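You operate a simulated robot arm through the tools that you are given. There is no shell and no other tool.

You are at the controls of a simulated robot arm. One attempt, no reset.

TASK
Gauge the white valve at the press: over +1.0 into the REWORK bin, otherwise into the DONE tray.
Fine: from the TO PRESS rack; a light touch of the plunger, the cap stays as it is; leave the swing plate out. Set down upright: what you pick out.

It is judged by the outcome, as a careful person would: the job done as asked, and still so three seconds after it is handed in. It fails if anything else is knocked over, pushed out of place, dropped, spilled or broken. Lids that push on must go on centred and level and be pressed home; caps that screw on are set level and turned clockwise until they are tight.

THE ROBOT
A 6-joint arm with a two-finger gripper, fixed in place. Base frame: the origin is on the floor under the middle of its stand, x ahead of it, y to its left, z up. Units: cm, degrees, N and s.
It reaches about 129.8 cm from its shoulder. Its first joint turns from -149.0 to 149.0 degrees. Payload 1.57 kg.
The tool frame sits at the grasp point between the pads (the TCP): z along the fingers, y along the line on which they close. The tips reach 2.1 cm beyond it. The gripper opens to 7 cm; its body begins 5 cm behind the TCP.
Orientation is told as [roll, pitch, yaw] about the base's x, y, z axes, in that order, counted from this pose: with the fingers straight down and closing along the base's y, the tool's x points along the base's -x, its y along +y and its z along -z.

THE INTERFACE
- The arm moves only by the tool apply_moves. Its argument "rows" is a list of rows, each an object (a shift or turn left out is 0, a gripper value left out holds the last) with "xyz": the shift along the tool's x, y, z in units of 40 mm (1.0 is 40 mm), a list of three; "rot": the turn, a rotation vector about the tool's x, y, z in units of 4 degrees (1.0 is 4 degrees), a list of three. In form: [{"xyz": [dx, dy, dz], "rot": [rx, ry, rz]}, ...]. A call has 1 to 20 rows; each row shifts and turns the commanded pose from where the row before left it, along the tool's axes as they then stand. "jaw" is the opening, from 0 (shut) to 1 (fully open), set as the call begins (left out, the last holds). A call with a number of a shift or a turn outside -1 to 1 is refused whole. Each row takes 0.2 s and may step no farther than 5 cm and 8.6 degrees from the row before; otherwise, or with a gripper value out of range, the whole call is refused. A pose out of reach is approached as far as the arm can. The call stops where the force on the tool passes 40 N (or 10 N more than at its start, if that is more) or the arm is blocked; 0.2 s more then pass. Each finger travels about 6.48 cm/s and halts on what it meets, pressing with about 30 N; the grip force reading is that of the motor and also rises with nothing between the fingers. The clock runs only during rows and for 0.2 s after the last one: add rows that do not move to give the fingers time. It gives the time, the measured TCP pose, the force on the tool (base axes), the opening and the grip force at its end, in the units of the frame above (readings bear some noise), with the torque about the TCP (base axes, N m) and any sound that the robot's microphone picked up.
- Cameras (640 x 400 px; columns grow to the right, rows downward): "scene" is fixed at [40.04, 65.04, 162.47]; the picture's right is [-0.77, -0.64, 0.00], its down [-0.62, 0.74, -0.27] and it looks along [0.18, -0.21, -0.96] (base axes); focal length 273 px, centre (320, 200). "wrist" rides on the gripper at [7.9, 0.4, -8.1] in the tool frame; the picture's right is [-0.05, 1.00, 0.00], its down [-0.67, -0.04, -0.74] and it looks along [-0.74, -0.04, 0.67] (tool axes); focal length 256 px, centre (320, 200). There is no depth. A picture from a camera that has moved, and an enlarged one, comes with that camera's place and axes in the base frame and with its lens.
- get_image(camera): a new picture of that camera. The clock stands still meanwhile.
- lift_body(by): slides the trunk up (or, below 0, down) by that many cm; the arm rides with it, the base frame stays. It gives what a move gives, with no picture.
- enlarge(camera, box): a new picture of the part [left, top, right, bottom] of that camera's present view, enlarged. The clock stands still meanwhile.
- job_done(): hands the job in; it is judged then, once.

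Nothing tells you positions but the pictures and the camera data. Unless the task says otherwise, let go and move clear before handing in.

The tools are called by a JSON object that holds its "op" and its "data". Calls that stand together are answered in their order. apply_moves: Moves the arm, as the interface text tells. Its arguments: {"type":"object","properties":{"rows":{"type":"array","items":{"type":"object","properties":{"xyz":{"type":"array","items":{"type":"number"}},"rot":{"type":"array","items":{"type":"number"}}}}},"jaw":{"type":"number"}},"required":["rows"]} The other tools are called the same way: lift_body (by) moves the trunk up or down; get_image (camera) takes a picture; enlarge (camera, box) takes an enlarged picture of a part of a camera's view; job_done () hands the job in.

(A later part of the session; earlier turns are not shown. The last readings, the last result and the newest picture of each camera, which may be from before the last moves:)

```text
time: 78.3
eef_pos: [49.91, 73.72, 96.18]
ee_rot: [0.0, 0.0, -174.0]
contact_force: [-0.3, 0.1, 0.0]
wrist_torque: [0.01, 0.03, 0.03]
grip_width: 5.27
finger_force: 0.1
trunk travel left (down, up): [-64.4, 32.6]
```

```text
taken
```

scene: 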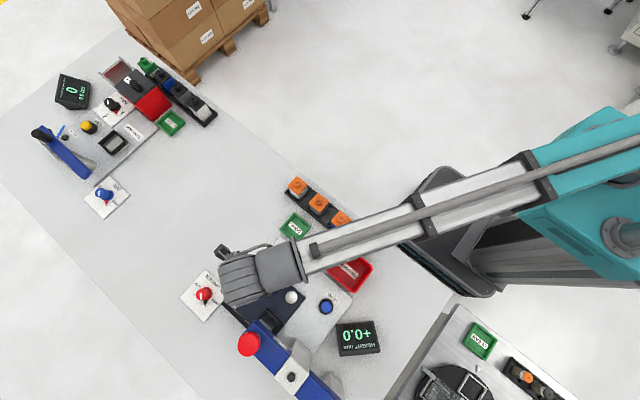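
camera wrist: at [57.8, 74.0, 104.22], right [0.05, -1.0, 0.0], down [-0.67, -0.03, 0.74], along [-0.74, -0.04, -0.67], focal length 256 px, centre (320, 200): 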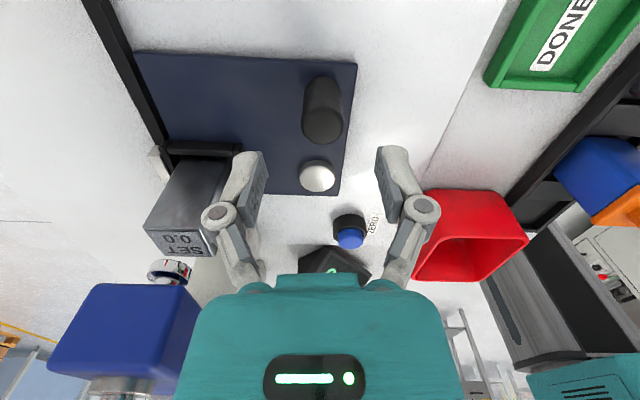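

{"op": "apply_moves", "data": {"rows": [{"rot": [0, 0, 0.75]}, {"rot": [0, 0, 0.75]}, {"xyz": [0, 0.03, 0]}, {}]}}

{"op": "lift_body", "data": {"by": -4.9}}

{"op": "get_image", "data": {"camera": "wrist"}}

```text
time: 79.3
eef_pos: [49.88, 73.41, 96.24]
ee_rot: [0.1, -0.1, 180.0]
contact_force: [0.6, 0.2, 0.1]
wrist_torque: [-0.02, -0.02, 0.0]
grip_width: 5.27
finger_force: 0.1
trunk travel left (down, up): [-64.4, 32.6]
```

```text
time: 80.2
eef_pos: [49.79, 73.5, 91.43]
ee_rot: [0.0, -0.1, -179.9]
contact_force: [0.1, 0.3, 1.0]
wrist_torque: [0.05, 0.02, 0.02]
grip_width: 5.26
finger_force: 0.2
trunk travel left (down, up): [-59.5, 37.5]
```

```text
taken
camera wrist: at [57.81, 73.02, 99.32], right [-0.05, -1.0, 0.0], down [-0.67, 0.04, 0.74], along [-0.74, 0.04, -0.67], focal length 256 px, centre (320, 200)
```

wrist: 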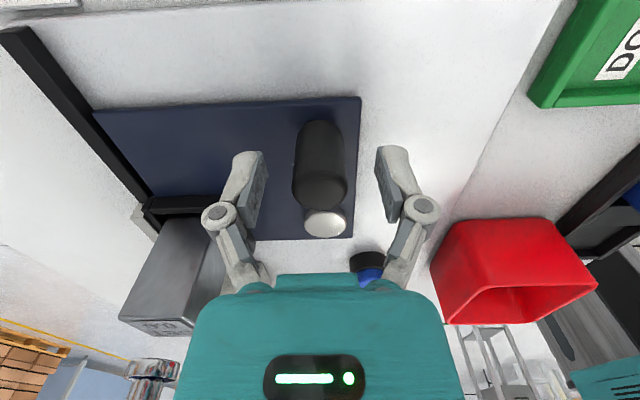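

{"op": "apply_moves", "data": {"rows": [{}, {}, {}, {}], "jaw": 0}}

{"op": "apply_moves", "data": {"rows": [{"xyz": [-0.00457, 0.1308, 0], "rot": [0, 0, 1]}, {"xyz": [-0.00457, 0.1308, 0], "rot": [0, 0, 1]}, {"xyz": [-0.00457, 0.1308, 0], "rot": [0, 0, 1]}, {"xyz": [-0.00457, 0.1308, 0], "rot": [0, 0, 1]}, {"xyz": [-0.00457, 0.1308, 0], "rot": [0, 0, 1]}, {"xyz": [-0.00457, 0.1308, 0], "rot": [0, 0, 1]}]}}

{"op": "get_image", "data": {"camera": "wrist"}}

```text
time: 81.2
eef_pos: [49.84, 73.45, 91.37]
ee_rot: [0.1, 0.0, 180.0]
contact_force: [1.3, 0.3, 2.6]
wrist_torque: [0.01, 0.03, -0.03]
grip_width: 2.38
finger_force: 32.2
trunk travel left (down, up): [-59.5, 37.5]
```

```text
time: 82.6
eef_pos: [49.16, 70.54, 91.34]
ee_rot: [0.0, -0.1, 155.9]
contact_force: [6.9, -1.8, 5.2]
wrist_torque: [0.08, -0.17, -0.11]
grip_width: 2.4
finger_force: 31.8
trunk travel left (down, up): [-59.5, 37.5]
```

```text
taken
camera wrist: at [56.28, 66.8, 99.33], right [-0.46, -0.89, 0.0], down [-0.59, 0.3, 0.74], along [-0.66, 0.34, -0.67], focal length 256 px, centre (320, 200)
```

wrist: 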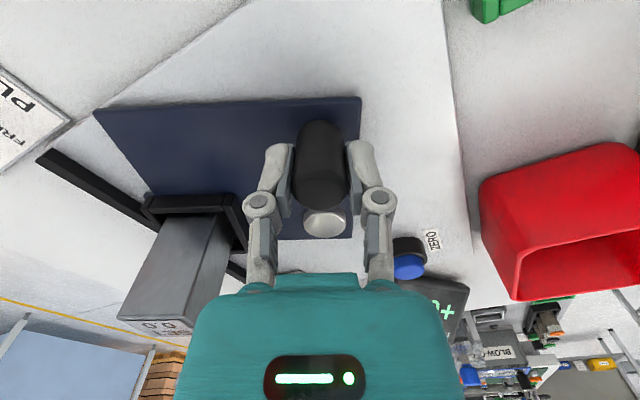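

Swinging back smoothly; I'll continue out to the original position.

{"op": "apply_moves", "data": {"rows": [{"xyz": [-0.00457, 0.1308, 0], "rot": [0, 0, 1]}, {"xyz": [-0.00457, 0.1308, 0], "rot": [0, 0, 1]}, {"xyz": [-0.00457, 0.1308, 0], "rot": [0, 0, 1]}, {"xyz": [-0.00457, 0.1308, 0], "rot": [0, 0, 1]}, {"xyz": [-0.00457, 0.1308, 0], "rot": [0, 0, 1]}, {"xyz": [-0.00457, 0.1308, 0], "rot": [0, 0, 1]}, {"xyz": [-0.00457, 0.1308, 0], "rot": [0, 0, 1]}, {"xyz": [-0.00457, 0.1308, 0], "rot": [0, 0, 1]}]}}

{"op": "apply_moves", "data": {"rows": [{"xyz": [-0.00457, 0.1308, 0], "rot": [0, 0, 1]}, {"xyz": [-0.00457, 0.1308, 0], "rot": [0, 0, 1]}, {"xyz": [-0.00457, 0.1308, 0], "rot": [0, 0, 1]}, {"xyz": [-0.00457, 0.1308, 0], "rot": [0, 0, 1]}, {"xyz": [-0.00457, 0.1308, 0], "rot": [0, 0, 1]}, {"xyz": [-0.00457, 0.1308, 0], "rot": [0, 0, 1]}]}}

{"op": "apply_moves", "data": {"rows": [{"xyz": [-0.00457, 0.1308, 0], "rot": [0, 0, 1]}, {}]}}

{"op": "get_image", "data": {"camera": "wrist"}}

{"op": "get_image", "data": {"camera": "scene"}}

```text
time: 84.4
eef_pos: [46.49, 67.29, 91.33]
ee_rot: [0.0, -0.1, 124.0]
contact_force: [0.9, -1.3, 1.8]
wrist_torque: [0.11, -0.01, 0.05]
grip_width: 2.37
finger_force: 32.0
trunk travel left (down, up): [-59.5, 37.5]
```

```text
time: 85.8
eef_pos: [43.44, 66.2, 91.29]
ee_rot: [0.0, 0.0, 100.1]
contact_force: [-0.3, 13.4, 9.2]
wrist_torque: [0.19, -0.13, -0.08]
grip_width: 2.36
finger_force: 32.1
trunk travel left (down, up): [-59.5, 37.5]
```

```text
time: 86.4
eef_pos: [42.99, 66.09, 91.32]
ee_rot: [-0.1, 0.0, 96.0]
contact_force: [-3.5, 10.0, 7.3]
wrist_torque: [0.91, 0.25, 0.12]
grip_width: 2.41
finger_force: 32.6
trunk travel left (down, up): [-59.5, 37.5]
```

```text
taken
camera wrist: at [43.42, 58.16, 99.32], right [-1.0, -0.05, 0.0], down [-0.03, 0.67, 0.74], along [-0.04, 0.74, -0.67], focal length 256 px, centre (320, 200)
```

wrist: 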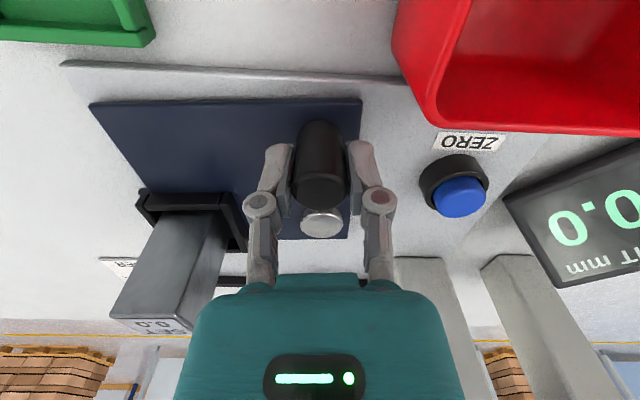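

```text
taken
```

scene: 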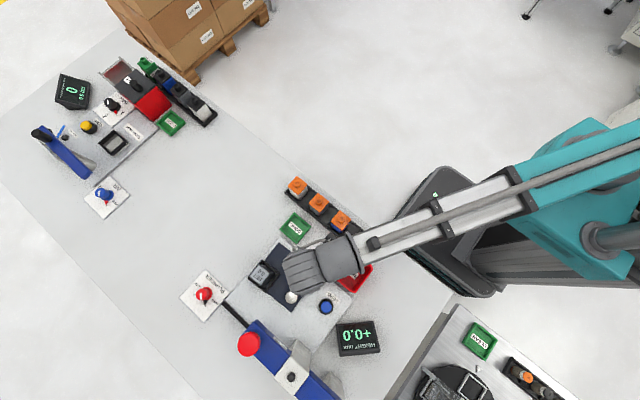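

{"op": "apply_moves", "data": {"rows": [{"xyz": [-0.02, 0.065, 0], "rot": [0, 0, 0.5]}, {}]}}

{"op": "apply_moves", "data": {"rows": [{"xyz": [-0.005, 0.065, 0], "rot": [0, 0, 0.5]}, {}]}}

{"op": "get_image", "data": {"camera": "wrist"}}

```text
time: 87.0
eef_pos: [42.92, 66.13, 91.29]
ee_rot: [0.0, 0.2, 94.1]
contact_force: [-4.3, 1.4, 0.4]
wrist_torque: [0.14, 0.16, 0.26]
grip_width: 2.35
finger_force: 32.4
trunk travel left (down, up): [-59.5, 37.5]
```

```text
time: 87.6
eef_pos: [42.59, 66.11, 91.41]
ee_rot: [-0.1, 0.1, 91.9]
contact_force: [-2.7, -3.8, -1.4]
wrist_torque: [-0.6, -0.01, 0.16]
grip_width: 2.38
finger_force: 32.1
trunk travel left (down, up): [-59.5, 37.5]
```

```text
taken
camera wrist: at [42.48, 58.14, 99.33], right [-1.0, 0.02, 0.0], down [0.01, 0.67, 0.74], along [0.01, 0.74, -0.67], focal length 256 px, centre (320, 200)
```

wrist: 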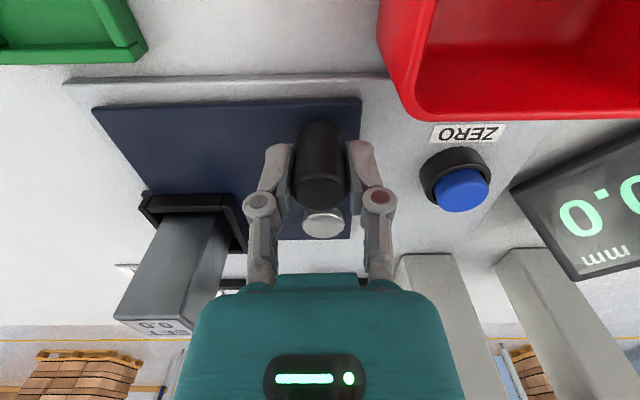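

{"op": "apply_moves", "data": {"rows": [{"xyz": [0.0, 0.04, 0], "rot": [0, 0, 0.4]}, {}]}}

{"op": "enlarge", "data": {"camera": "wrist", "box": [40, 40, 420, 260]}}

```text
time: 88.2
eef_pos: [42.48, 66.06, 91.33]
ee_rot: [0.0, 0.0, 90.4]
contact_force: [-0.1, -5.3, -3.4]
wrist_torque: [-0.45, -0.03, 0.13]
grip_width: 2.34
finger_force: 32.0
trunk travel left (down, up): [-59.5, 37.5]
```

```text
1.68 times, centred on (230, 150) of wrist
camera zoom: at [42.15, 58.14, 99.32], right [-1.0, 0.05, 0.0], down [0.03, 0.67, 0.74], along [0.04, 0.74, -0.67], focal length 431 px, centre (472, 284)
```

zoom: 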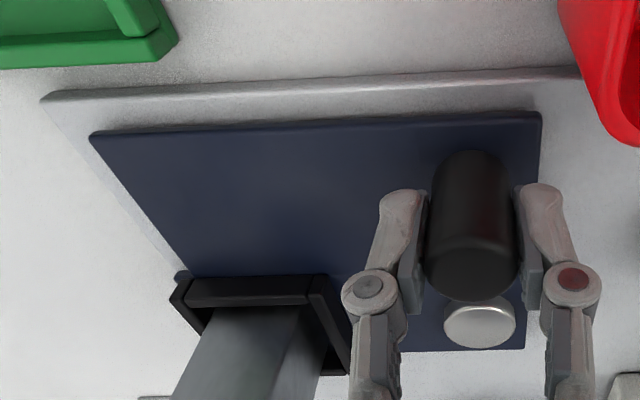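

The plate is back out and square with the base. I'll release, rise, and go to fetch the SET block.

{"op": "apply_moves", "data": {"rows": [{}, {}, {}], "jaw": 0.75}}

{"op": "lift_body", "data": {"by": 10}}

{"op": "apply_moves", "data": {"rows": [{"xyz": [-0.6, -0.75, 0], "rot": [0, 0, 0.1]}, {"xyz": [-0.6, -0.75, 0]}, {"xyz": [-0.61, -0.74, 0]}, {}]}}

{"op": "get_image", "data": {"camera": "wrist"}}

{"op": "enlarge", "data": {"camera": "wrist", "box": [260, 0, 480, 150]}}

```text
time: 89.0
eef_pos: [42.5, 66.12, 91.36]
ee_rot: [0.0, -0.1, 90.4]
contact_force: [0.2, 0.5, -0.2]
wrist_torque: [-0.01, 0.03, 0.0]
grip_width: 5.24
finger_force: 0.0
trunk travel left (down, up): [-59.5, 37.5]
```

```text
time: 90.3
eef_pos: [42.55, 66.13, 101.39]
ee_rot: [-0.1, 0.0, 90.3]
contact_force: [-0.5, 0.2, -0.2]
wrist_torque: [0.02, -0.03, -0.02]
grip_width: 5.25
finger_force: 0.0
trunk travel left (down, up): [-69.5, 27.5]
```

```text
time: 91.3
eef_pos: [51.56, 73.52, 101.28]
ee_rot: [0.0, 0.0, 89.9]
contact_force: [-0.4, -0.1, 0.0]
wrist_torque: [0.01, -0.01, -0.01]
grip_width: 5.25
finger_force: 0.1
trunk travel left (down, up): [-69.5, 27.5]
```

```text
taken
camera wrist: at [51.19, 65.56, 109.3], right [-1.0, 0.05, 0.0], down [0.04, 0.67, 0.74], along [0.04, 0.74, -0.67], focal length 256 px, centre (320, 200)
```

wrist: 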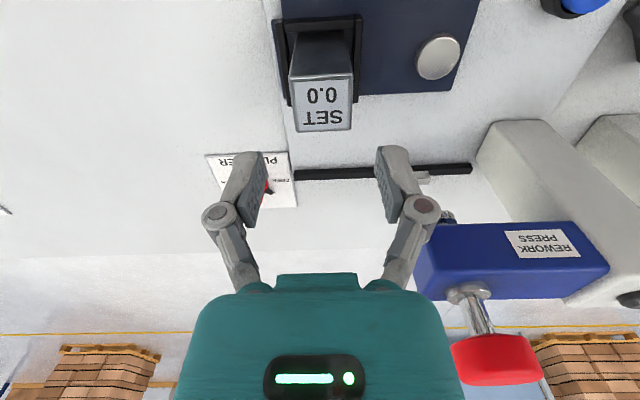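

```text
2.67 times, centred on (370, 75) of wrist
camera zoom: at [51.19, 65.56, 109.3], right [-1.0, 0.05, 0.0], down [0.04, 0.67, 0.74], along [0.04, 0.74, -0.67], focal length 683 px, centre (187, 533)
```

zoom: 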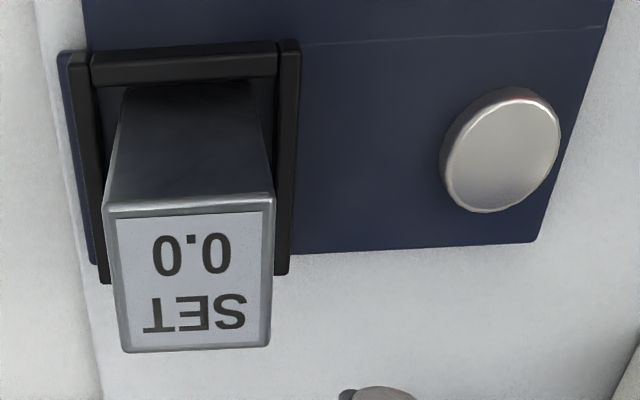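

{"op": "apply_moves", "data": {"rows": [{"xyz": [0.1, 0.033, 0]}, {}]}}

{"op": "lift_body", "data": {"by": -5}}

{"op": "get_image", "data": {"camera": "wrist"}}

```text
time: 92.0
eef_pos: [51.37, 73.02, 101.28]
ee_rot: [-0.1, -0.1, 90.0]
contact_force: [-0.7, -0.3, -0.8]
wrist_torque: [0.02, 0.0, 0.03]
grip_width: 5.26
finger_force: 0.0
trunk travel left (down, up): [-69.5, 27.5]
```

```text
time: 92.9
eef_pos: [51.3, 73.01, 96.37]
ee_rot: [-0.1, 0.0, 90.0]
contact_force: [0.5, -0.1, 0.9]
wrist_torque: [-0.03, 0.01, 0.01]
grip_width: 5.25
finger_force: 0.1
trunk travel left (down, up): [-64.5, 32.5]
```

```text
taken
camera wrist: at [50.94, 65.1, 104.32], right [-1.0, 0.05, 0.0], down [0.04, 0.67, 0.74], along [0.04, 0.74, -0.67], focal length 256 px, centre (320, 200)
```

wrist: 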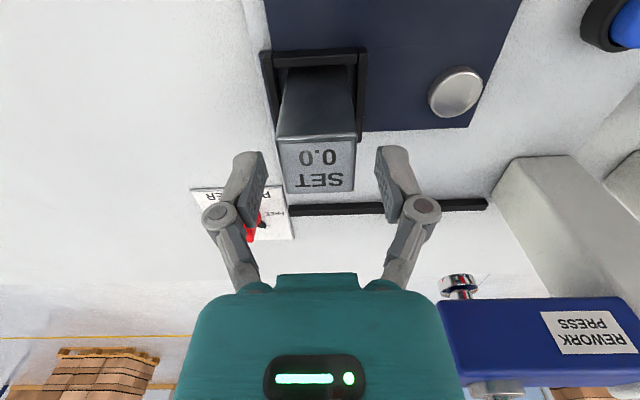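

{"op": "apply_moves", "data": {"rows": [{"xyz": [-0.05, -0.033, 0]}, {}]}}

{"op": "lift_body", "data": {"by": -3.9}}

{"op": "apply_moves", "data": {"rows": [{}, {}, {}, {}], "jaw": 0}}

{"op": "lift_body", "data": {"by": 1}}

{"op": "get_image", "data": {"camera": "wrist"}}

```text
time: 93.5
eef_pos: [51.47, 73.21, 96.3]
ee_rot: [0.0, 0.0, 89.9]
contact_force: [1.6, -0.4, 0.5]
wrist_torque: [0.0, 0.01, 0.0]
grip_width: 5.25
finger_force: 0.0
trunk travel left (down, up): [-64.5, 32.5]
```

```text
time: 94.3
eef_pos: [51.53, 73.21, 92.32]
ee_rot: [0.0, 0.0, 90.0]
contact_force: [0.3, 0.9, 0.0]
wrist_torque: [0.0, -0.02, 0.0]
grip_width: 5.25
finger_force: 0.1
trunk travel left (down, up): [-60.6, 36.4]
```

```text
time: 95.3
eef_pos: [51.56, 73.22, 92.49]
ee_rot: [0.0, 0.0, 90.0]
contact_force: [0.7, 1.2, 2.2]
wrist_torque: [0.01, 0.03, -0.03]
grip_width: 3.58
finger_force: 30.1
trunk travel left (down, up): [-60.6, 36.4]
```

```text
time: 95.9
eef_pos: [51.5, 73.28, 93.31]
ee_rot: [0.0, 0.0, 90.0]
contact_force: [-0.5, 0.2, -3.2]
wrist_torque: [-0.01, 0.02, -0.01]
grip_width: 3.59
finger_force: 30.1
trunk travel left (down, up): [-61.6, 35.4]
```

```text
taken
camera wrist: at [51.08, 65.28, 101.39], right [-1.0, 0.05, 0.0], down [0.04, 0.67, 0.74], along [0.04, 0.74, -0.67], focal length 256 px, centre (320, 200)
```

wrist: 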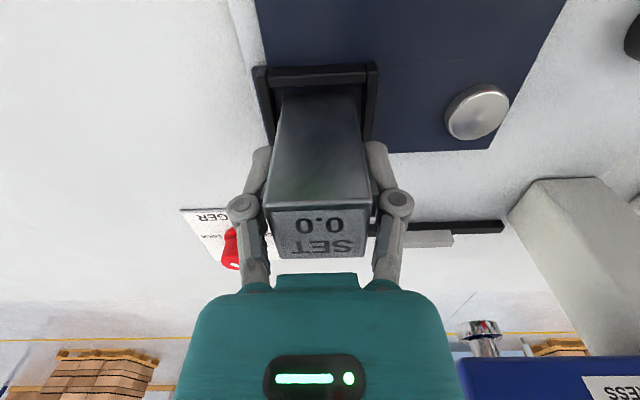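

{"op": "lift_body", "data": {"by": 9}}

{"op": "apply_moves", "data": {"rows": [{"xyz": [0.814, 0.497, 0]}, {"xyz": [0.814, 0.497, 0]}, {"xyz": [0.814, 0.497, 0]}, {"xyz": [0.814, 0.497, 0]}, {"xyz": [0.814, 0.497, 0]}, {"xyz": [0.814, 0.497, 0]}, {"xyz": [0.814, 0.497, 0]}, {}]}}

{"op": "get_image", "data": {"camera": "wrist"}}

{"op": "enlarge", "data": {"camera": "scene", "box": [320, 210, 400, 270]}}

```text
time: 97.1
eef_pos: [51.49, 73.25, 102.42]
ee_rot: [0.0, 0.0, 90.0]
contact_force: [0.7, 0.3, -3.2]
wrist_torque: [-0.01, -0.01, 0.0]
grip_width: 3.53
finger_force: 30.2
trunk travel left (down, up): [-70.6, 26.4]
```

```text
time: 98.9
eef_pos: [37.58, 50.4, 102.4]
ee_rot: [0.0, 0.0, 90.0]
contact_force: [-0.6, -0.8, -1.5]
wrist_torque: [-0.01, 0.0, -0.01]
grip_width: 3.59
finger_force: 30.1
trunk travel left (down, up): [-70.6, 26.4]
```

```text
taken
camera wrist: at [37.16, 42.46, 110.41], right [-1.0, 0.05, 0.0], down [0.04, 0.67, 0.74], along [0.04, 0.74, -0.67], focal length 256 px, centre (320, 200)
```

wrist: 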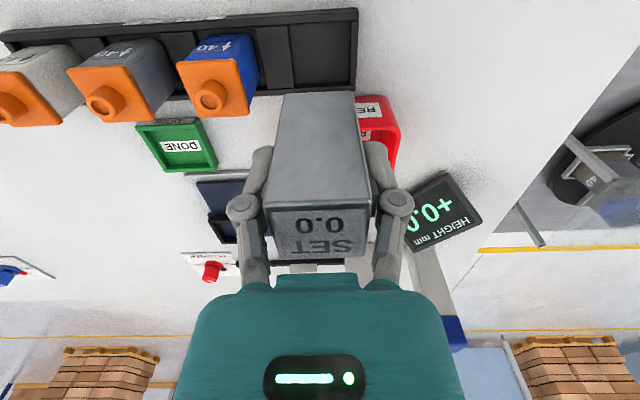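

```text
6.67 times, centred on (360, 240) of scene
camera zoom: at [40.04, 65.04, 162.47], right [-0.77, -0.64, 0.0], down [-0.62, 0.74, -0.27], along [0.18, -0.21, -0.96], focal length 1819 px, centre (53, -67)
```

zoom: 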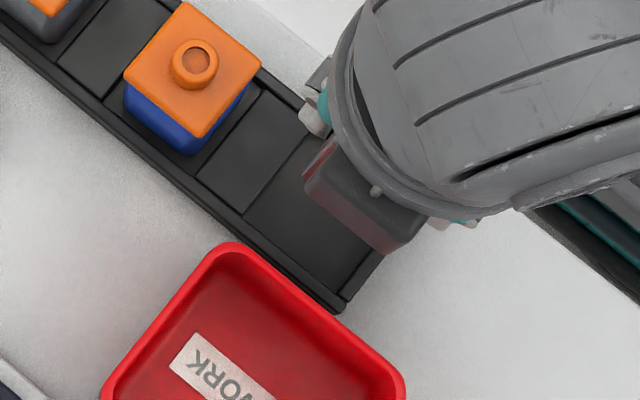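

{"op": "enlarge", "data": {"camera": "wrist", "box": [230, 0, 390, 120]}}

```text
3.33 times, centred on (310, 60) of wrist
camera zoom: at [37.16, 42.46, 110.41], right [-1.0, 0.05, 0.0], down [0.04, 0.67, 0.74], along [0.04, 0.74, -0.67], focal length 853 px, centre (353, 667)
```

zoom: 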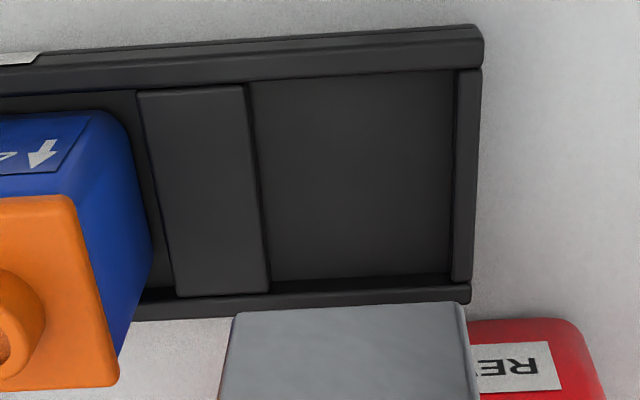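

{"op": "lift_body", "data": {"by": -8}}

{"op": "get_image", "data": {"camera": "wrist"}}

{"op": "lift_body", "data": {"by": -2.3}}

{"op": "lift_body", "data": {"by": -0.3}}

{"op": "lift_body", "data": {"by": -0.2}}

```text
time: 100.1
eef_pos: [37.51, 50.52, 94.48]
ee_rot: [0.0, -0.1, 90.0]
contact_force: [-0.2, 0.0, -3.4]
wrist_torque: [0.0, -0.01, -0.05]
grip_width: 3.54
finger_force: 29.9
trunk travel left (down, up): [-62.6, 34.4]
```

```text
taken
camera wrist: at [37.16, 42.48, 102.41], right [-1.0, 0.05, 0.0], down [0.04, 0.67, 0.74], along [0.04, 0.74, -0.67], focal length 256 px, centre (320, 200)
```

wrist: 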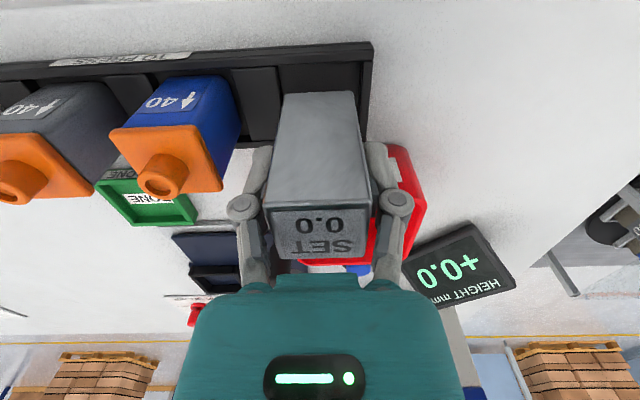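

```text
time: 100.8
eef_pos: [37.67, 50.39, 92.13]
ee_rot: [0.0, 0.0, 90.0]
contact_force: [-1.2, -0.5, -2.1]
wrist_torque: [0.03, 0.04, 0.01]
grip_width: 3.54
finger_force: 29.9
trunk travel left (down, up): [-60.3, 36.7]
```

```text
time: 101.3
eef_pos: [37.52, 50.55, 91.78]
ee_rot: [-0.1, 0.0, 90.0]
contact_force: [-0.1, -0.1, -3.3]
wrist_torque: [0.02, -0.01, -0.01]
grip_width: 3.53
finger_force: 30.0
trunk travel left (down, up): [-60.0, 37.0]
```

```text
time: 101.8
eef_pos: [37.5, 50.56, 91.62]
ee_rot: [0.0, 0.0, 90.0]
contact_force: [-0.7, 0.1, -3.2]
wrist_torque: [0.01, -0.01, 0.0]
grip_width: 3.56
finger_force: 30.2
trunk travel left (down, up): [-59.8, 37.2]
```

{"op": "lift_body", "data": {"by": -0.1}}

{"op": "lift_body", "data": {"by": -0.1}}

```text
time: 102.3
eef_pos: [37.49, 50.36, 91.51]
ee_rot: [0.1, 0.1, 90.1]
contact_force: [-0.1, -0.2, -2.7]
wrist_torque: [-0.01, 0.01, 0.03]
grip_width: 3.53
finger_force: 30.2
trunk travel left (down, up): [-59.7, 37.3]
```

```text
time: 102.8
eef_pos: [37.53, 50.45, 91.42]
ee_rot: [0.0, 0.0, 90.1]
contact_force: [0.7, 0.7, 3.2]
wrist_torque: [0.02, 0.01, 0.02]
grip_width: 3.56
finger_force: 29.6
trunk travel left (down, up): [-59.6, 37.4]
```

The block is touching its slot floor. I'll release it and rise.

{"op": "apply_moves", "data": {"rows": [{}, {}, {}], "jaw": 0.7}}

{"op": "lift_body", "data": {"by": 12}}

{"op": "get_image", "data": {"camera": "wrist"}}

```text
time: 103.7
eef_pos: [37.5, 50.49, 91.32]
ee_rot: [0.0, 0.1, 89.9]
contact_force: [0.4, -1.0, -0.5]
wrist_torque: [0.04, 0.05, -0.01]
grip_width: 4.87
finger_force: 0.0
trunk travel left (down, up): [-59.6, 37.4]
```

```text
time: 105.2
eef_pos: [37.58, 50.52, 103.35]
ee_rot: [0.0, 0.0, 90.0]
contact_force: [0.1, -0.2, 0.3]
wrist_torque: [0.0, 0.01, 0.01]
grip_width: 4.91
finger_force: 0.0
trunk travel left (down, up): [-71.6, 25.4]
```

```text
taken
camera wrist: at [37.16, 42.48, 111.41], right [-1.0, 0.05, 0.0], down [0.04, 0.67, 0.74], along [0.04, 0.74, -0.67], focal length 256 px, centre (320, 200)
```

wrist: 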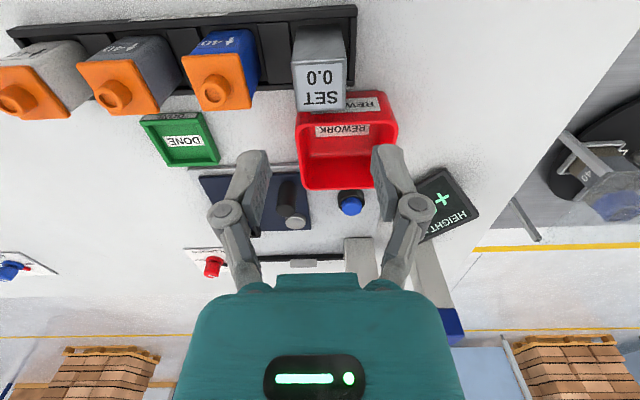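

The SET block is back upright in its slot. Before gripping the valve I need to know how far the pads reach up, so that I hold only the body and not the cap. I'll look at the fingers closely.

{"op": "enlarge", "data": {"camera": "wrist", "box": [190, 120, 290, 290]}}

{"op": "enlarge", "data": {"camera": "wrist", "box": [350, 120, 460, 290]}}

```text
2.35 times, centred on (240, 205) of wrist
camera zoom: at [37.16, 42.48, 111.41], right [-1.0, 0.05, 0.0], down [0.04, 0.67, 0.74], along [0.04, 0.74, -0.67], focal length 602 px, centre (508, 188)
```

zoom: 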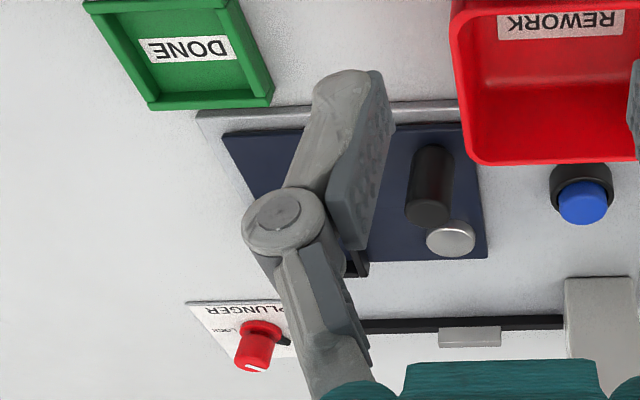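

```text
2.35 times, centred on (405, 205) of wrist
camera zoom: at [37.16, 42.48, 111.41], right [-1.0, 0.05, 0.0], down [0.04, 0.67, 0.74], along [0.04, 0.74, -0.67], focal length 602 px, centre (120, 188)
```

zoom: 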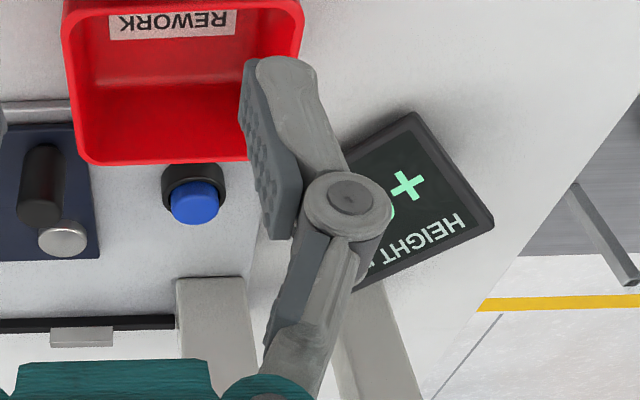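

I'll get a shallow side view of the white valve, with the camera low and the valve at the image edge, to measure the cap's lower edge and the rack wall height.

{"op": "apply_moves", "data": {"rows": [{"xyz": [0.471, -0.835, 0]}, {"xyz": [0.471, -0.835, 0]}, {"xyz": [0.471, -0.835, 0]}, {"xyz": [0.471, -0.835, 0]}, {"xyz": [0.471, -0.835, 0]}, {"xyz": [0.471, -0.835, 0]}, {"xyz": [0.471, -0.835, 0]}, {"xyz": [0.471, -0.835, 0]}, {"xyz": [0.471, -0.835, 0]}, {"xyz": [0.471, -0.835, 0]}, {"xyz": [0.471, -0.835, 0]}, {"xyz": [0.471, -0.835, 0]}, {"xyz": [0.471, -0.835, 0]}, {}]}}

{"op": "lift_body", "data": {"by": -12}}

{"op": "get_image", "data": {"camera": "wrist"}}

```text
time: 108.2
eef_pos: [81.07, 25.89, 103.43]
ee_rot: [0.0, 0.0, 89.9]
contact_force: [-0.9, 0.6, -1.0]
wrist_torque: [-0.01, 0.0, -0.01]
grip_width: 4.89
finger_force: 0.0
trunk travel left (down, up): [-71.6, 25.4]
```

```text
time: 109.7
eef_pos: [80.86, 25.83, 91.46]
ee_rot: [0.0, 0.1, 90.0]
contact_force: [-0.2, 0.4, 0.7]
wrist_torque: [-0.01, -0.03, 0.02]
grip_width: 4.88
finger_force: 0.1
trunk travel left (down, up): [-59.6, 37.4]
```

```text
taken
camera wrist: at [80.57, 17.89, 99.42], right [-1.0, 0.05, 0.0], down [0.04, 0.67, 0.74], along [0.04, 0.74, -0.67], focal length 256 px, centre (320, 200)
```

wrist: 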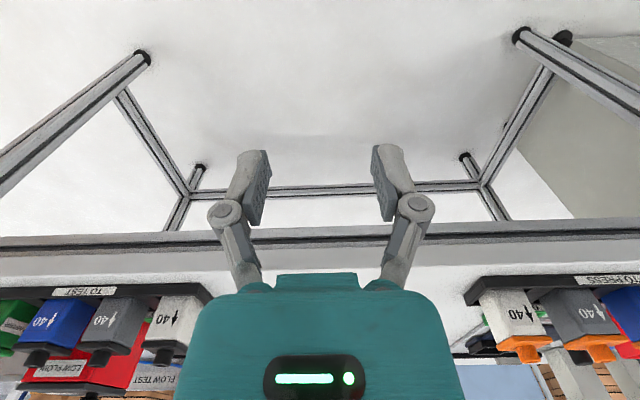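

{"op": "enlarge", "data": {"camera": "wrist", "box": [460, 260, 580, 380]}}

```text
3.33 times, centred on (520, 320) of wrist
camera zoom: at [80.57, 17.89, 99.42], right [-1.0, 0.05, 0.0], down [0.04, 0.67, 0.74], along [0.04, 0.74, -0.67], focal length 853 px, centre (-347, -200)
```

zoom: 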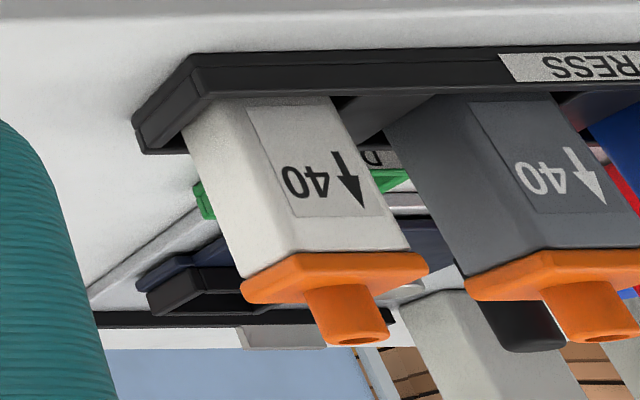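

Good side view: the body shows about 4.5 cm between the rack wall top and the cap's lower edge, so the pads will just fit. I'll rise, move above the white valve, and turn the gripper to close along y, where there are no neighbours.

{"op": "lift_body", "data": {"by": 12}}

{"op": "apply_moves", "data": {"rows": [{"xyz": [-0.683, 0.569, 0]}, {"xyz": [-0.683, 0.569, 0]}, {"xyz": [-0.683, 0.569, 0]}, {"xyz": [-0.683, 0.569, 0]}, {"xyz": [-0.683, 0.569, 0]}, {"xyz": [-0.683, 0.569, 0]}, {"xyz": [-0.683, 0.569, 0]}, {"xyz": [-0.683, 0.569, 0]}, {"xyz": [-0.683, 0.569, 0]}, {}]}}

{"op": "apply_moves", "data": {"rows": [{"rot": [0, 0, -1]}, {"rot": [0, 0, -1]}, {"rot": [0, 0, -1]}, {"rot": [0, 0, -1]}, {"rot": [0, 0, -1]}, {"rot": [0, 0, -1]}, {"rot": [0, 0, -1]}, {"rot": [0, 0, -1]}, {"rot": [0, 0, -1]}, {"rot": [0, 0, -1]}, {"rot": [0, 0, -1]}, {"rot": [0, 0, -1]}, {"rot": [0, 0, -1]}, {"rot": [0, 0, -1]}, {"rot": [0, 0, -1]}, {"rot": [0, 0, -1]}, {"rot": [0, 0, -1]}, {"rot": [0, 0, -1]}, {"rot": [0, 0, -1]}, {"rot": [0, 0, -1]}]}}

{"op": "apply_moves", "data": {"rows": [{"rot": [0, 0, -1]}, {"rot": [0, 0, -1]}, {"rot": [0, 0, -0.5]}, {}], "jaw": 0.74}}

{"op": "get_image", "data": {"camera": "wrist"}}

```text
time: 111.2
eef_pos: [80.99, 25.82, 103.25]
ee_rot: [0.0, 0.0, 90.1]
contact_force: [-0.4, -0.5, -0.1]
wrist_torque: [0.0, 0.01, -0.02]
grip_width: 4.87
finger_force: 0.1
trunk travel left (down, up): [-71.6, 25.4]
```

```text
time: 113.3
eef_pos: [60.5, 50.34, 103.43]
ee_rot: [0.0, -0.1, 90.1]
contact_force: [0.7, 0.4, 0.4]
wrist_torque: [0.05, -0.02, 0.0]
grip_width: 4.91
finger_force: 0.1
out of reach, approached as far as the arm can: row 9
trunk travel left (down, up): [-71.6, 25.4]
```

```text
time: 117.5
eef_pos: [60.4, 50.5, 103.38]
ee_rot: [0.0, -0.1, 170.1]
contact_force: [0.0, 0.8, 0.0]
wrist_torque: [0.03, -0.01, -0.03]
grip_width: 4.9
finger_force: 0.0
out of reach, approached as far as the arm can: row 5
trunk travel left (down, up): [-71.6, 25.4]
```

```text
time: 118.5
eef_pos: [60.42, 50.49, 103.52]
ee_rot: [0.0, 0.0, -179.9]
contact_force: [0.1, -0.3, 0.1]
wrist_torque: [-0.01, 0.01, 0.0]
grip_width: 5.18
finger_force: 0.1
trunk travel left (down, up): [-71.6, 25.4]
```

```text
taken
camera wrist: at [68.34, 50.01, 111.41], right [-0.05, -1.0, 0.0], down [-0.67, 0.04, 0.74], along [-0.74, 0.04, -0.67], focal length 256 px, centre (320, 200)
```

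wrist: 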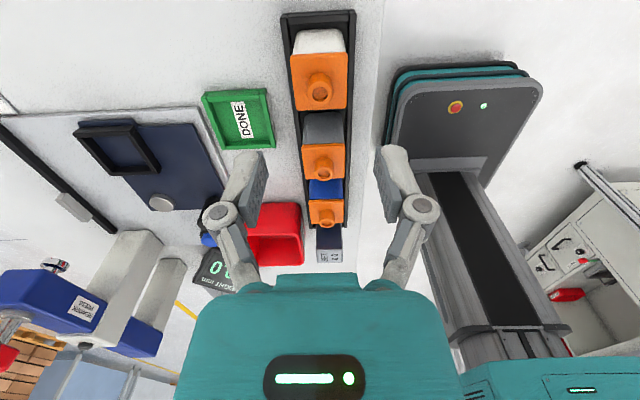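

{"op": "enlarge", "data": {"camera": "wrist", "box": [250, 0, 390, 130]}}

```text
3.08 times, centred on (320, 65) of wrist
camera zoom: at [68.34, 50.01, 111.41], right [-0.05, -1.0, 0.0], down [-0.67, 0.04, 0.74], along [-0.74, 0.04, -0.67], focal length 788 px, centre (320, 615)
```

zoom: 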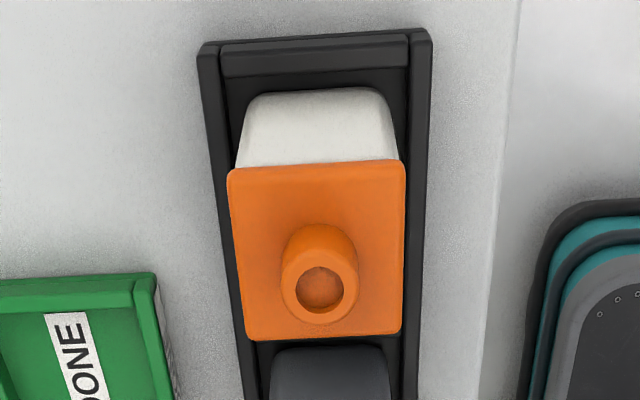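

{"op": "apply_moves", "data": {"rows": [{"xyz": [-0.075, 0.01, 0]}, {}]}}

{"op": "lift_body", "data": {"by": -7}}

{"op": "get_image", "data": {"camera": "wrist"}}

```text
time: 119.2
eef_pos: [60.1, 50.38, 103.47]
ee_rot: [0.0, 0.0, -180.0]
contact_force: [0.3, 0.2, 0.0]
wrist_torque: [0.04, 0.03, -0.01]
grip_width: 5.18
finger_force: 0.0
trunk travel left (down, up): [-71.6, 25.4]
```

```text
time: 120.2
eef_pos: [60.14, 50.37, 96.35]
ee_rot: [0.0, 0.1, -180.1]
contact_force: [-0.8, 0.0, 0.1]
wrist_torque: [0.03, -0.02, -0.02]
grip_width: 5.14
finger_force: 0.0
trunk travel left (down, up): [-64.6, 32.4]
```

```text
taken
camera wrist: at [68.11, 49.94, 104.42], right [-0.05, -1.0, 0.0], down [-0.67, 0.04, 0.74], along [-0.74, 0.04, -0.67], focal length 256 px, centre (320, 200)
```

wrist: 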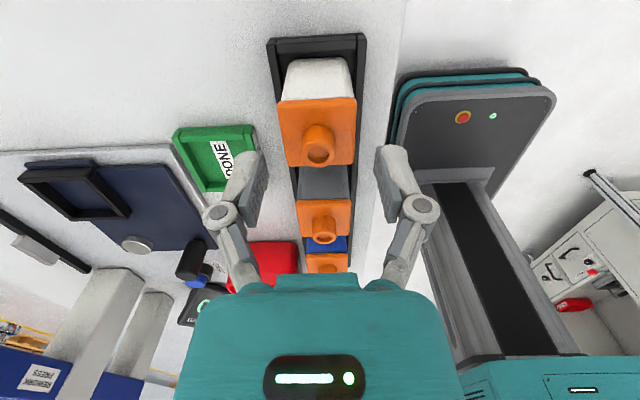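

{"op": "lift_body", "data": {"by": -4.5}}

{"op": "lift_body", "data": {"by": -0.8}}

{"op": "get_image", "data": {"camera": "wrist"}}

```text
time: 121.1
eef_pos: [60.11, 50.47, 91.91]
ee_rot: [-0.1, 0.0, -180.0]
contact_force: [0.0, -0.7, -0.3]
wrist_torque: [0.0, 0.01, 0.0]
grip_width: 5.15
finger_force: 0.0
trunk travel left (down, up): [-60.1, 36.9]
```

```text
time: 121.7
eef_pos: [60.23, 50.48, 91.19]
ee_rot: [0.0, 0.1, -180.0]
contact_force: [0.4, -0.8, 0.4]
wrist_torque: [0.01, 0.02, 0.01]
grip_width: 5.16
finger_force: 0.1
trunk travel left (down, up): [-59.3, 37.7]
```

```text
taken
camera wrist: at [68.11, 49.95, 99.11], right [-0.05, -1.0, 0.0], down [-0.67, 0.04, 0.74], along [-0.74, 0.04, -0.67], focal length 256 px, centre (320, 200)
```

wrist: 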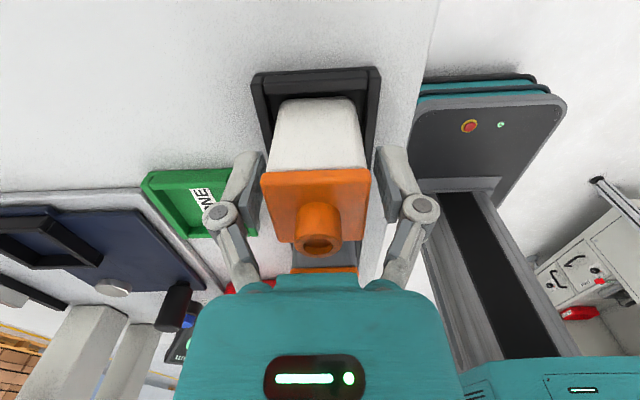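

{"op": "lift_body", "data": {"by": -0.6}}

{"op": "lift_body", "data": {"by": -0.3}}

{"op": "lift_body", "data": {"by": -0.15}}

{"op": "enlarge", "data": {"camera": "wrist", "box": [220, 60, 420, 280]}}

```text
time: 122.2
eef_pos: [60.15, 50.42, 90.44]
ee_rot: [0.1, -0.1, -180.0]
contact_force: [-0.5, -0.5, -0.5]
wrist_torque: [0.02, -0.01, -0.02]
grip_width: 5.17
finger_force: 0.1
trunk travel left (down, up): [-58.7, 38.3]
```

```text
time: 122.8
eef_pos: [60.26, 50.33, 90.16]
ee_rot: [0.0, 0.0, -180.0]
contact_force: [-0.4, -0.1, -0.1]
wrist_torque: [0.0, 0.01, -0.01]
grip_width: 5.19
finger_force: 0.1
trunk travel left (down, up): [-58.4, 38.6]
```

```text
time: 123.3
eef_pos: [60.2, 50.34, 90.06]
ee_rot: [-0.1, 0.0, -180.0]
contact_force: [0.2, 0.1, -0.3]
wrist_torque: [-0.02, 0.01, 0.0]
grip_width: 5.2
finger_force: 0.0
trunk travel left (down, up): [-58.2, 38.8]
```

```text
1.82 times, centred on (320, 170) of wrist
camera zoom: at [68.12, 49.95, 98.06], right [-0.05, -1.0, 0.0], down [-0.67, 0.04, 0.74], along [-0.74, 0.04, -0.67], focal length 465 px, centre (320, 254)
```

zoom: 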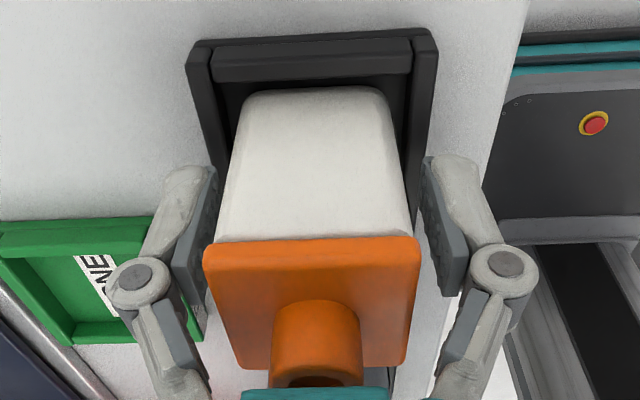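

{"op": "enlarge", "data": {"camera": "wrist", "box": [340, 130, 440, 250]}}

{"op": "enlarge", "data": {"camera": "wrist", "box": [210, 130, 310, 250]}}

```text
3.33 times, centred on (390, 190) of wrist
camera zoom: at [68.12, 49.95, 98.06], right [-0.05, -1.0, 0.0], down [-0.67, 0.04, 0.74], along [-0.74, 0.04, -0.67], focal length 853 px, centre (87, 233)
```

zoom: 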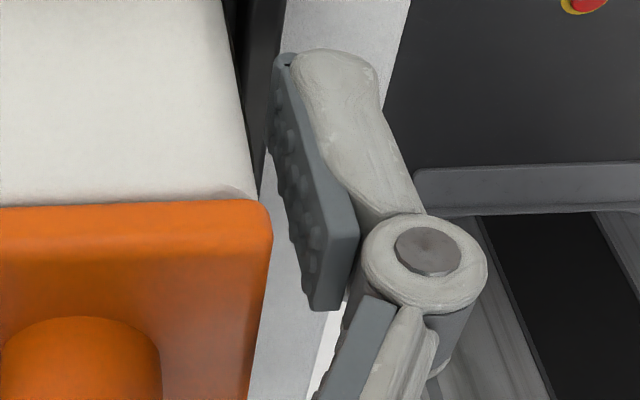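

```text
3.33 times, centred on (260, 190) of wrist
camera zoom: at [68.12, 49.95, 98.06], right [-0.05, -1.0, 0.0], down [-0.67, 0.04, 0.74], along [-0.74, 0.04, -0.67], focal length 853 px, centre (520, 233)
```

zoom: 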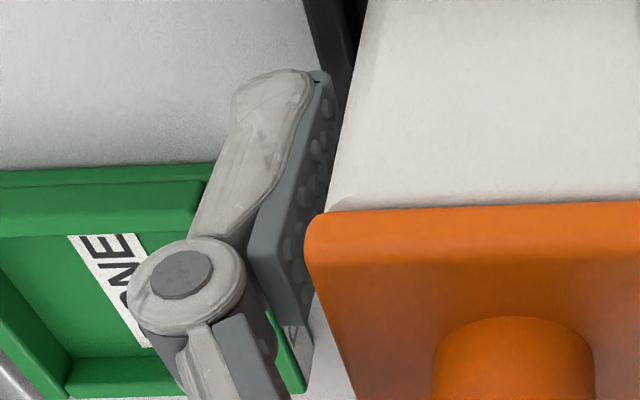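

{"op": "lift_body", "data": {"by": -0.1}}

{"op": "apply_moves", "data": {"rows": [{}, {}, {}, {}], "jaw": 0}}

{"op": "enlarge", "data": {"camera": "wrist", "box": [220, 60, 420, 280]}}

```text
time: 123.8
eef_pos: [60.11, 50.39, 89.96]
ee_rot: [0.0, 0.0, -179.9]
contact_force: [-0.2, 0.0, -0.4]
wrist_torque: [0.03, 0.01, 0.01]
grip_width: 5.2
finger_force: 0.1
trunk travel left (down, up): [-58.1, 38.9]
```

```text
time: 124.8
eef_pos: [60.18, 50.42, 89.98]
ee_rot: [-0.1, 0.1, -180.0]
contact_force: [0.8, 0.6, 1.7]
wrist_torque: [0.1, -0.04, 0.0]
grip_width: 3.92
finger_force: 30.1
trunk travel left (down, up): [-58.1, 38.9]
```

```text
1.82 times, centred on (320, 170) of wrist
camera zoom: at [68.11, 49.95, 97.98], right [-0.05, -1.0, 0.0], down [-0.67, 0.04, 0.74], along [-0.74, 0.04, -0.67], focal length 465 px, centre (320, 254)
```

zoom: 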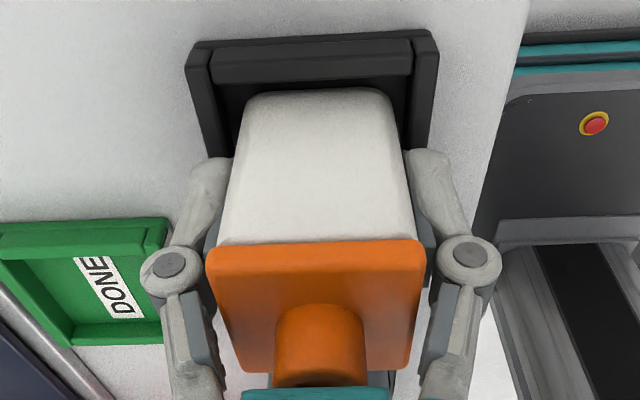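

{"op": "enlarge", "data": {"camera": "wrist", "box": [340, 130, 420, 230]}}

{"op": "enlarge", "data": {"camera": "wrist", "box": [230, 130, 310, 230]}}

```text
4.00 times, centred on (380, 180) of wrist
camera zoom: at [68.11, 49.95, 97.98], right [-0.05, -1.0, 0.0], down [-0.67, 0.04, 0.74], along [-0.74, 0.04, -0.67], focal length 1024 px, centre (80, 280)
```

zoom: 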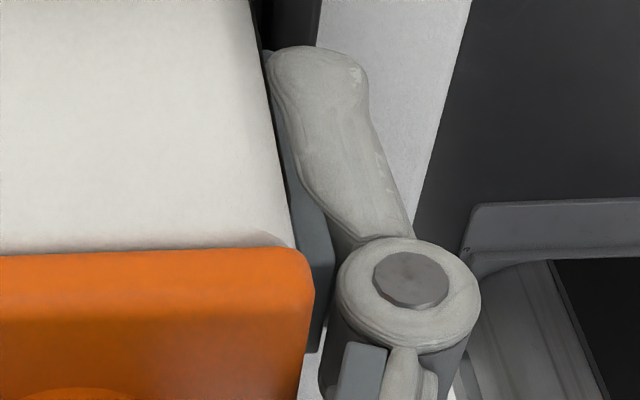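

```text
4.00 times, centred on (270, 180) of wrist
camera zoom: at [68.11, 49.95, 97.98], right [-0.05, -1.0, 0.0], down [-0.67, 0.04, 0.74], along [-0.74, 0.04, -0.67], focal length 1024 px, centre (520, 280)
```

zoom: 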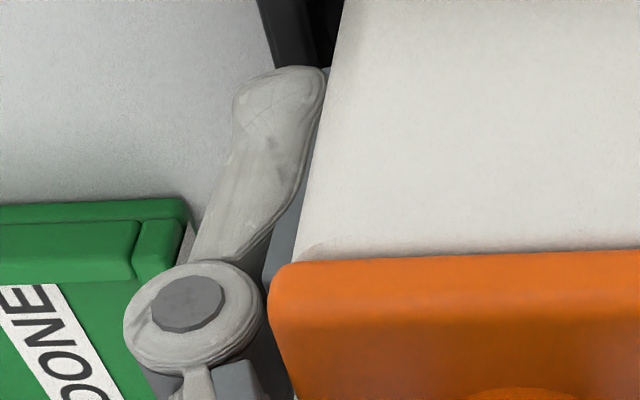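

The grip width of 3.92 matches the cap rather than the 3.6 cm body, so the pads still catch the cap's lower edge. I'll open and go a bit lower.

{"op": "apply_moves", "data": {"rows": [{}, {}, {}], "jaw": 0.72}}

{"op": "lift_body", "data": {"by": -0.15}}

{"op": "lift_body", "data": {"by": -0.15}}

{"op": "enlarge", "data": {"camera": "wrist", "box": [220, 60, 420, 280]}}

```text
time: 125.6
eef_pos: [60.02, 50.32, 89.99]
ee_rot: [0.0, 0.0, -180.0]
contact_force: [-0.3, 0.0, 1.7]
wrist_torque: [0.0, -0.01, -0.01]
grip_width: 5.02
finger_force: 0.0
trunk travel left (down, up): [-58.1, 38.9]
```

```text
time: 126.1
eef_pos: [60.23, 50.47, 89.96]
ee_rot: [0.0, 0.0, -180.0]
contact_force: [-0.8, -0.2, 0.4]
wrist_torque: [0.05, 0.01, 0.01]
grip_width: 5.02
finger_force: 0.1
trunk travel left (down, up): [-58.0, 39.0]
```

```text
time: 126.6
eef_pos: [60.08, 50.42, 89.65]
ee_rot: [0.0, 0.0, -180.0]
contact_force: [-0.5, 0.8, -0.3]
wrist_torque: [0.01, -0.02, 0.03]
grip_width: 5.03
finger_force: 0.2
trunk travel left (down, up): [-57.8, 39.2]
```

```text
1.82 times, centred on (320, 170) of wrist
camera zoom: at [68.11, 49.95, 97.66], right [-0.05, -1.0, 0.0], down [-0.67, 0.04, 0.74], along [-0.74, 0.04, -0.67], focal length 465 px, centre (320, 254)
```

zoom: 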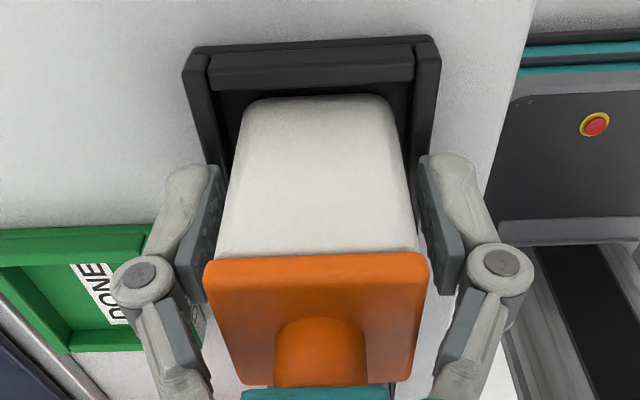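

{"op": "apply_moves", "data": {"rows": [{}, {}, {}, {}], "jaw": 0}}

```text
time: 127.6
eef_pos: [60.24, 50.44, 89.68]
ee_rot: [0.0, 0.0, -180.1]
contact_force: [-0.1, 0.1, 0.0]
wrist_torque: [0.01, 0.02, 0.02]
grip_width: 3.91
finger_force: 30.6
trunk travel left (down, up): [-57.8, 39.2]
```

{"op": "enlarge", "data": {"camera": "wrist", "box": [350, 130, 410, 220]}}

{"op": "enlarge", "data": {"camera": "wrist", "box": [240, 130, 300, 220]}}

```text
4.44 times, centred on (380, 175) of wrist
camera zoom: at [68.11, 49.95, 97.67], right [-0.05, -1.0, 0.0], down [-0.67, 0.04, 0.74], along [-0.74, 0.04, -0.67], focal length 1138 px, centre (53, 311)
```

zoom: 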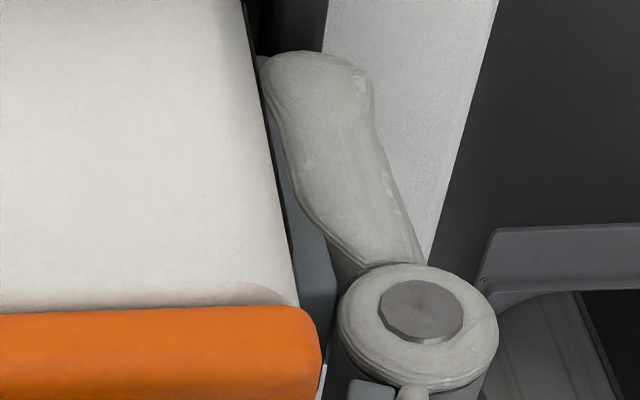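

```text
4.44 times, centred on (270, 175) of wrist
camera zoom: at [68.11, 49.95, 97.67], right [-0.05, -1.0, 0.0], down [-0.67, 0.04, 0.74], along [-0.74, 0.04, -0.67], focal length 1138 px, centre (542, 311)
```

zoom: 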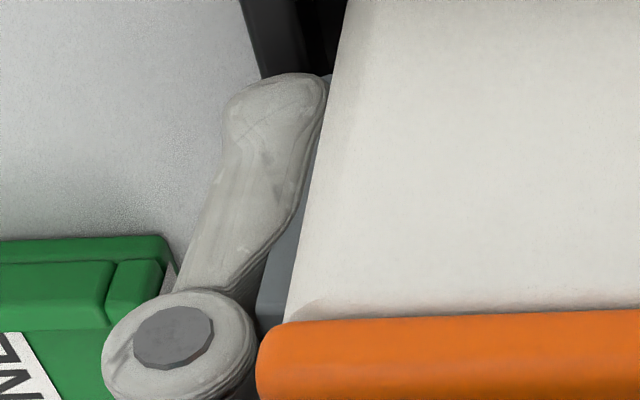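

{"op": "apply_moves", "data": {"rows": [{}, {}, {}], "jaw": 0.7}}

{"op": "lift_body", "data": {"by": -0.2}}

{"op": "lift_body", "data": {"by": -0.2}}

{"op": "apply_moves", "data": {"rows": [{}, {}, {}, {}], "jaw": 0}}

```text
time: 128.4
eef_pos: [60.3, 50.39, 89.58]
ee_rot: [0.0, 0.0, -180.0]
contact_force: [0.1, 0.0, 1.3]
wrist_torque: [-0.01, 0.02, 0.02]
grip_width: 4.9
finger_force: 0.0
trunk travel left (down, up): [-57.8, 39.2]
```

```text
time: 128.9
eef_pos: [60.18, 50.44, 89.43]
ee_rot: [0.0, 0.0, -180.0]
contact_force: [0.3, 0.6, -0.1]
wrist_torque: [0.0, -0.03, -0.01]
grip_width: 4.92
finger_force: 0.0
trunk travel left (down, up): [-57.6, 39.4]
```

```text
time: 129.4
eef_pos: [60.15, 50.45, 89.13]
ee_rot: [-0.1, 0.0, -180.0]
contact_force: [0.5, 0.2, 1.4]
wrist_torque: [-0.02, -0.01, 0.0]
grip_width: 4.92
finger_force: 0.1
trunk travel left (down, up): [-57.4, 39.6]
```

```text
time: 130.4
eef_pos: [60.13, 50.32, 89.51]
ee_rot: [0.0, 0.1, 180.0]
contact_force: [3.2, 0.2, 14.7]
wrist_torque: [-0.1, -0.04, -0.01]
grip_width: 3.94
finger_force: 29.8
trunk travel left (down, up): [-57.4, 39.6]
```

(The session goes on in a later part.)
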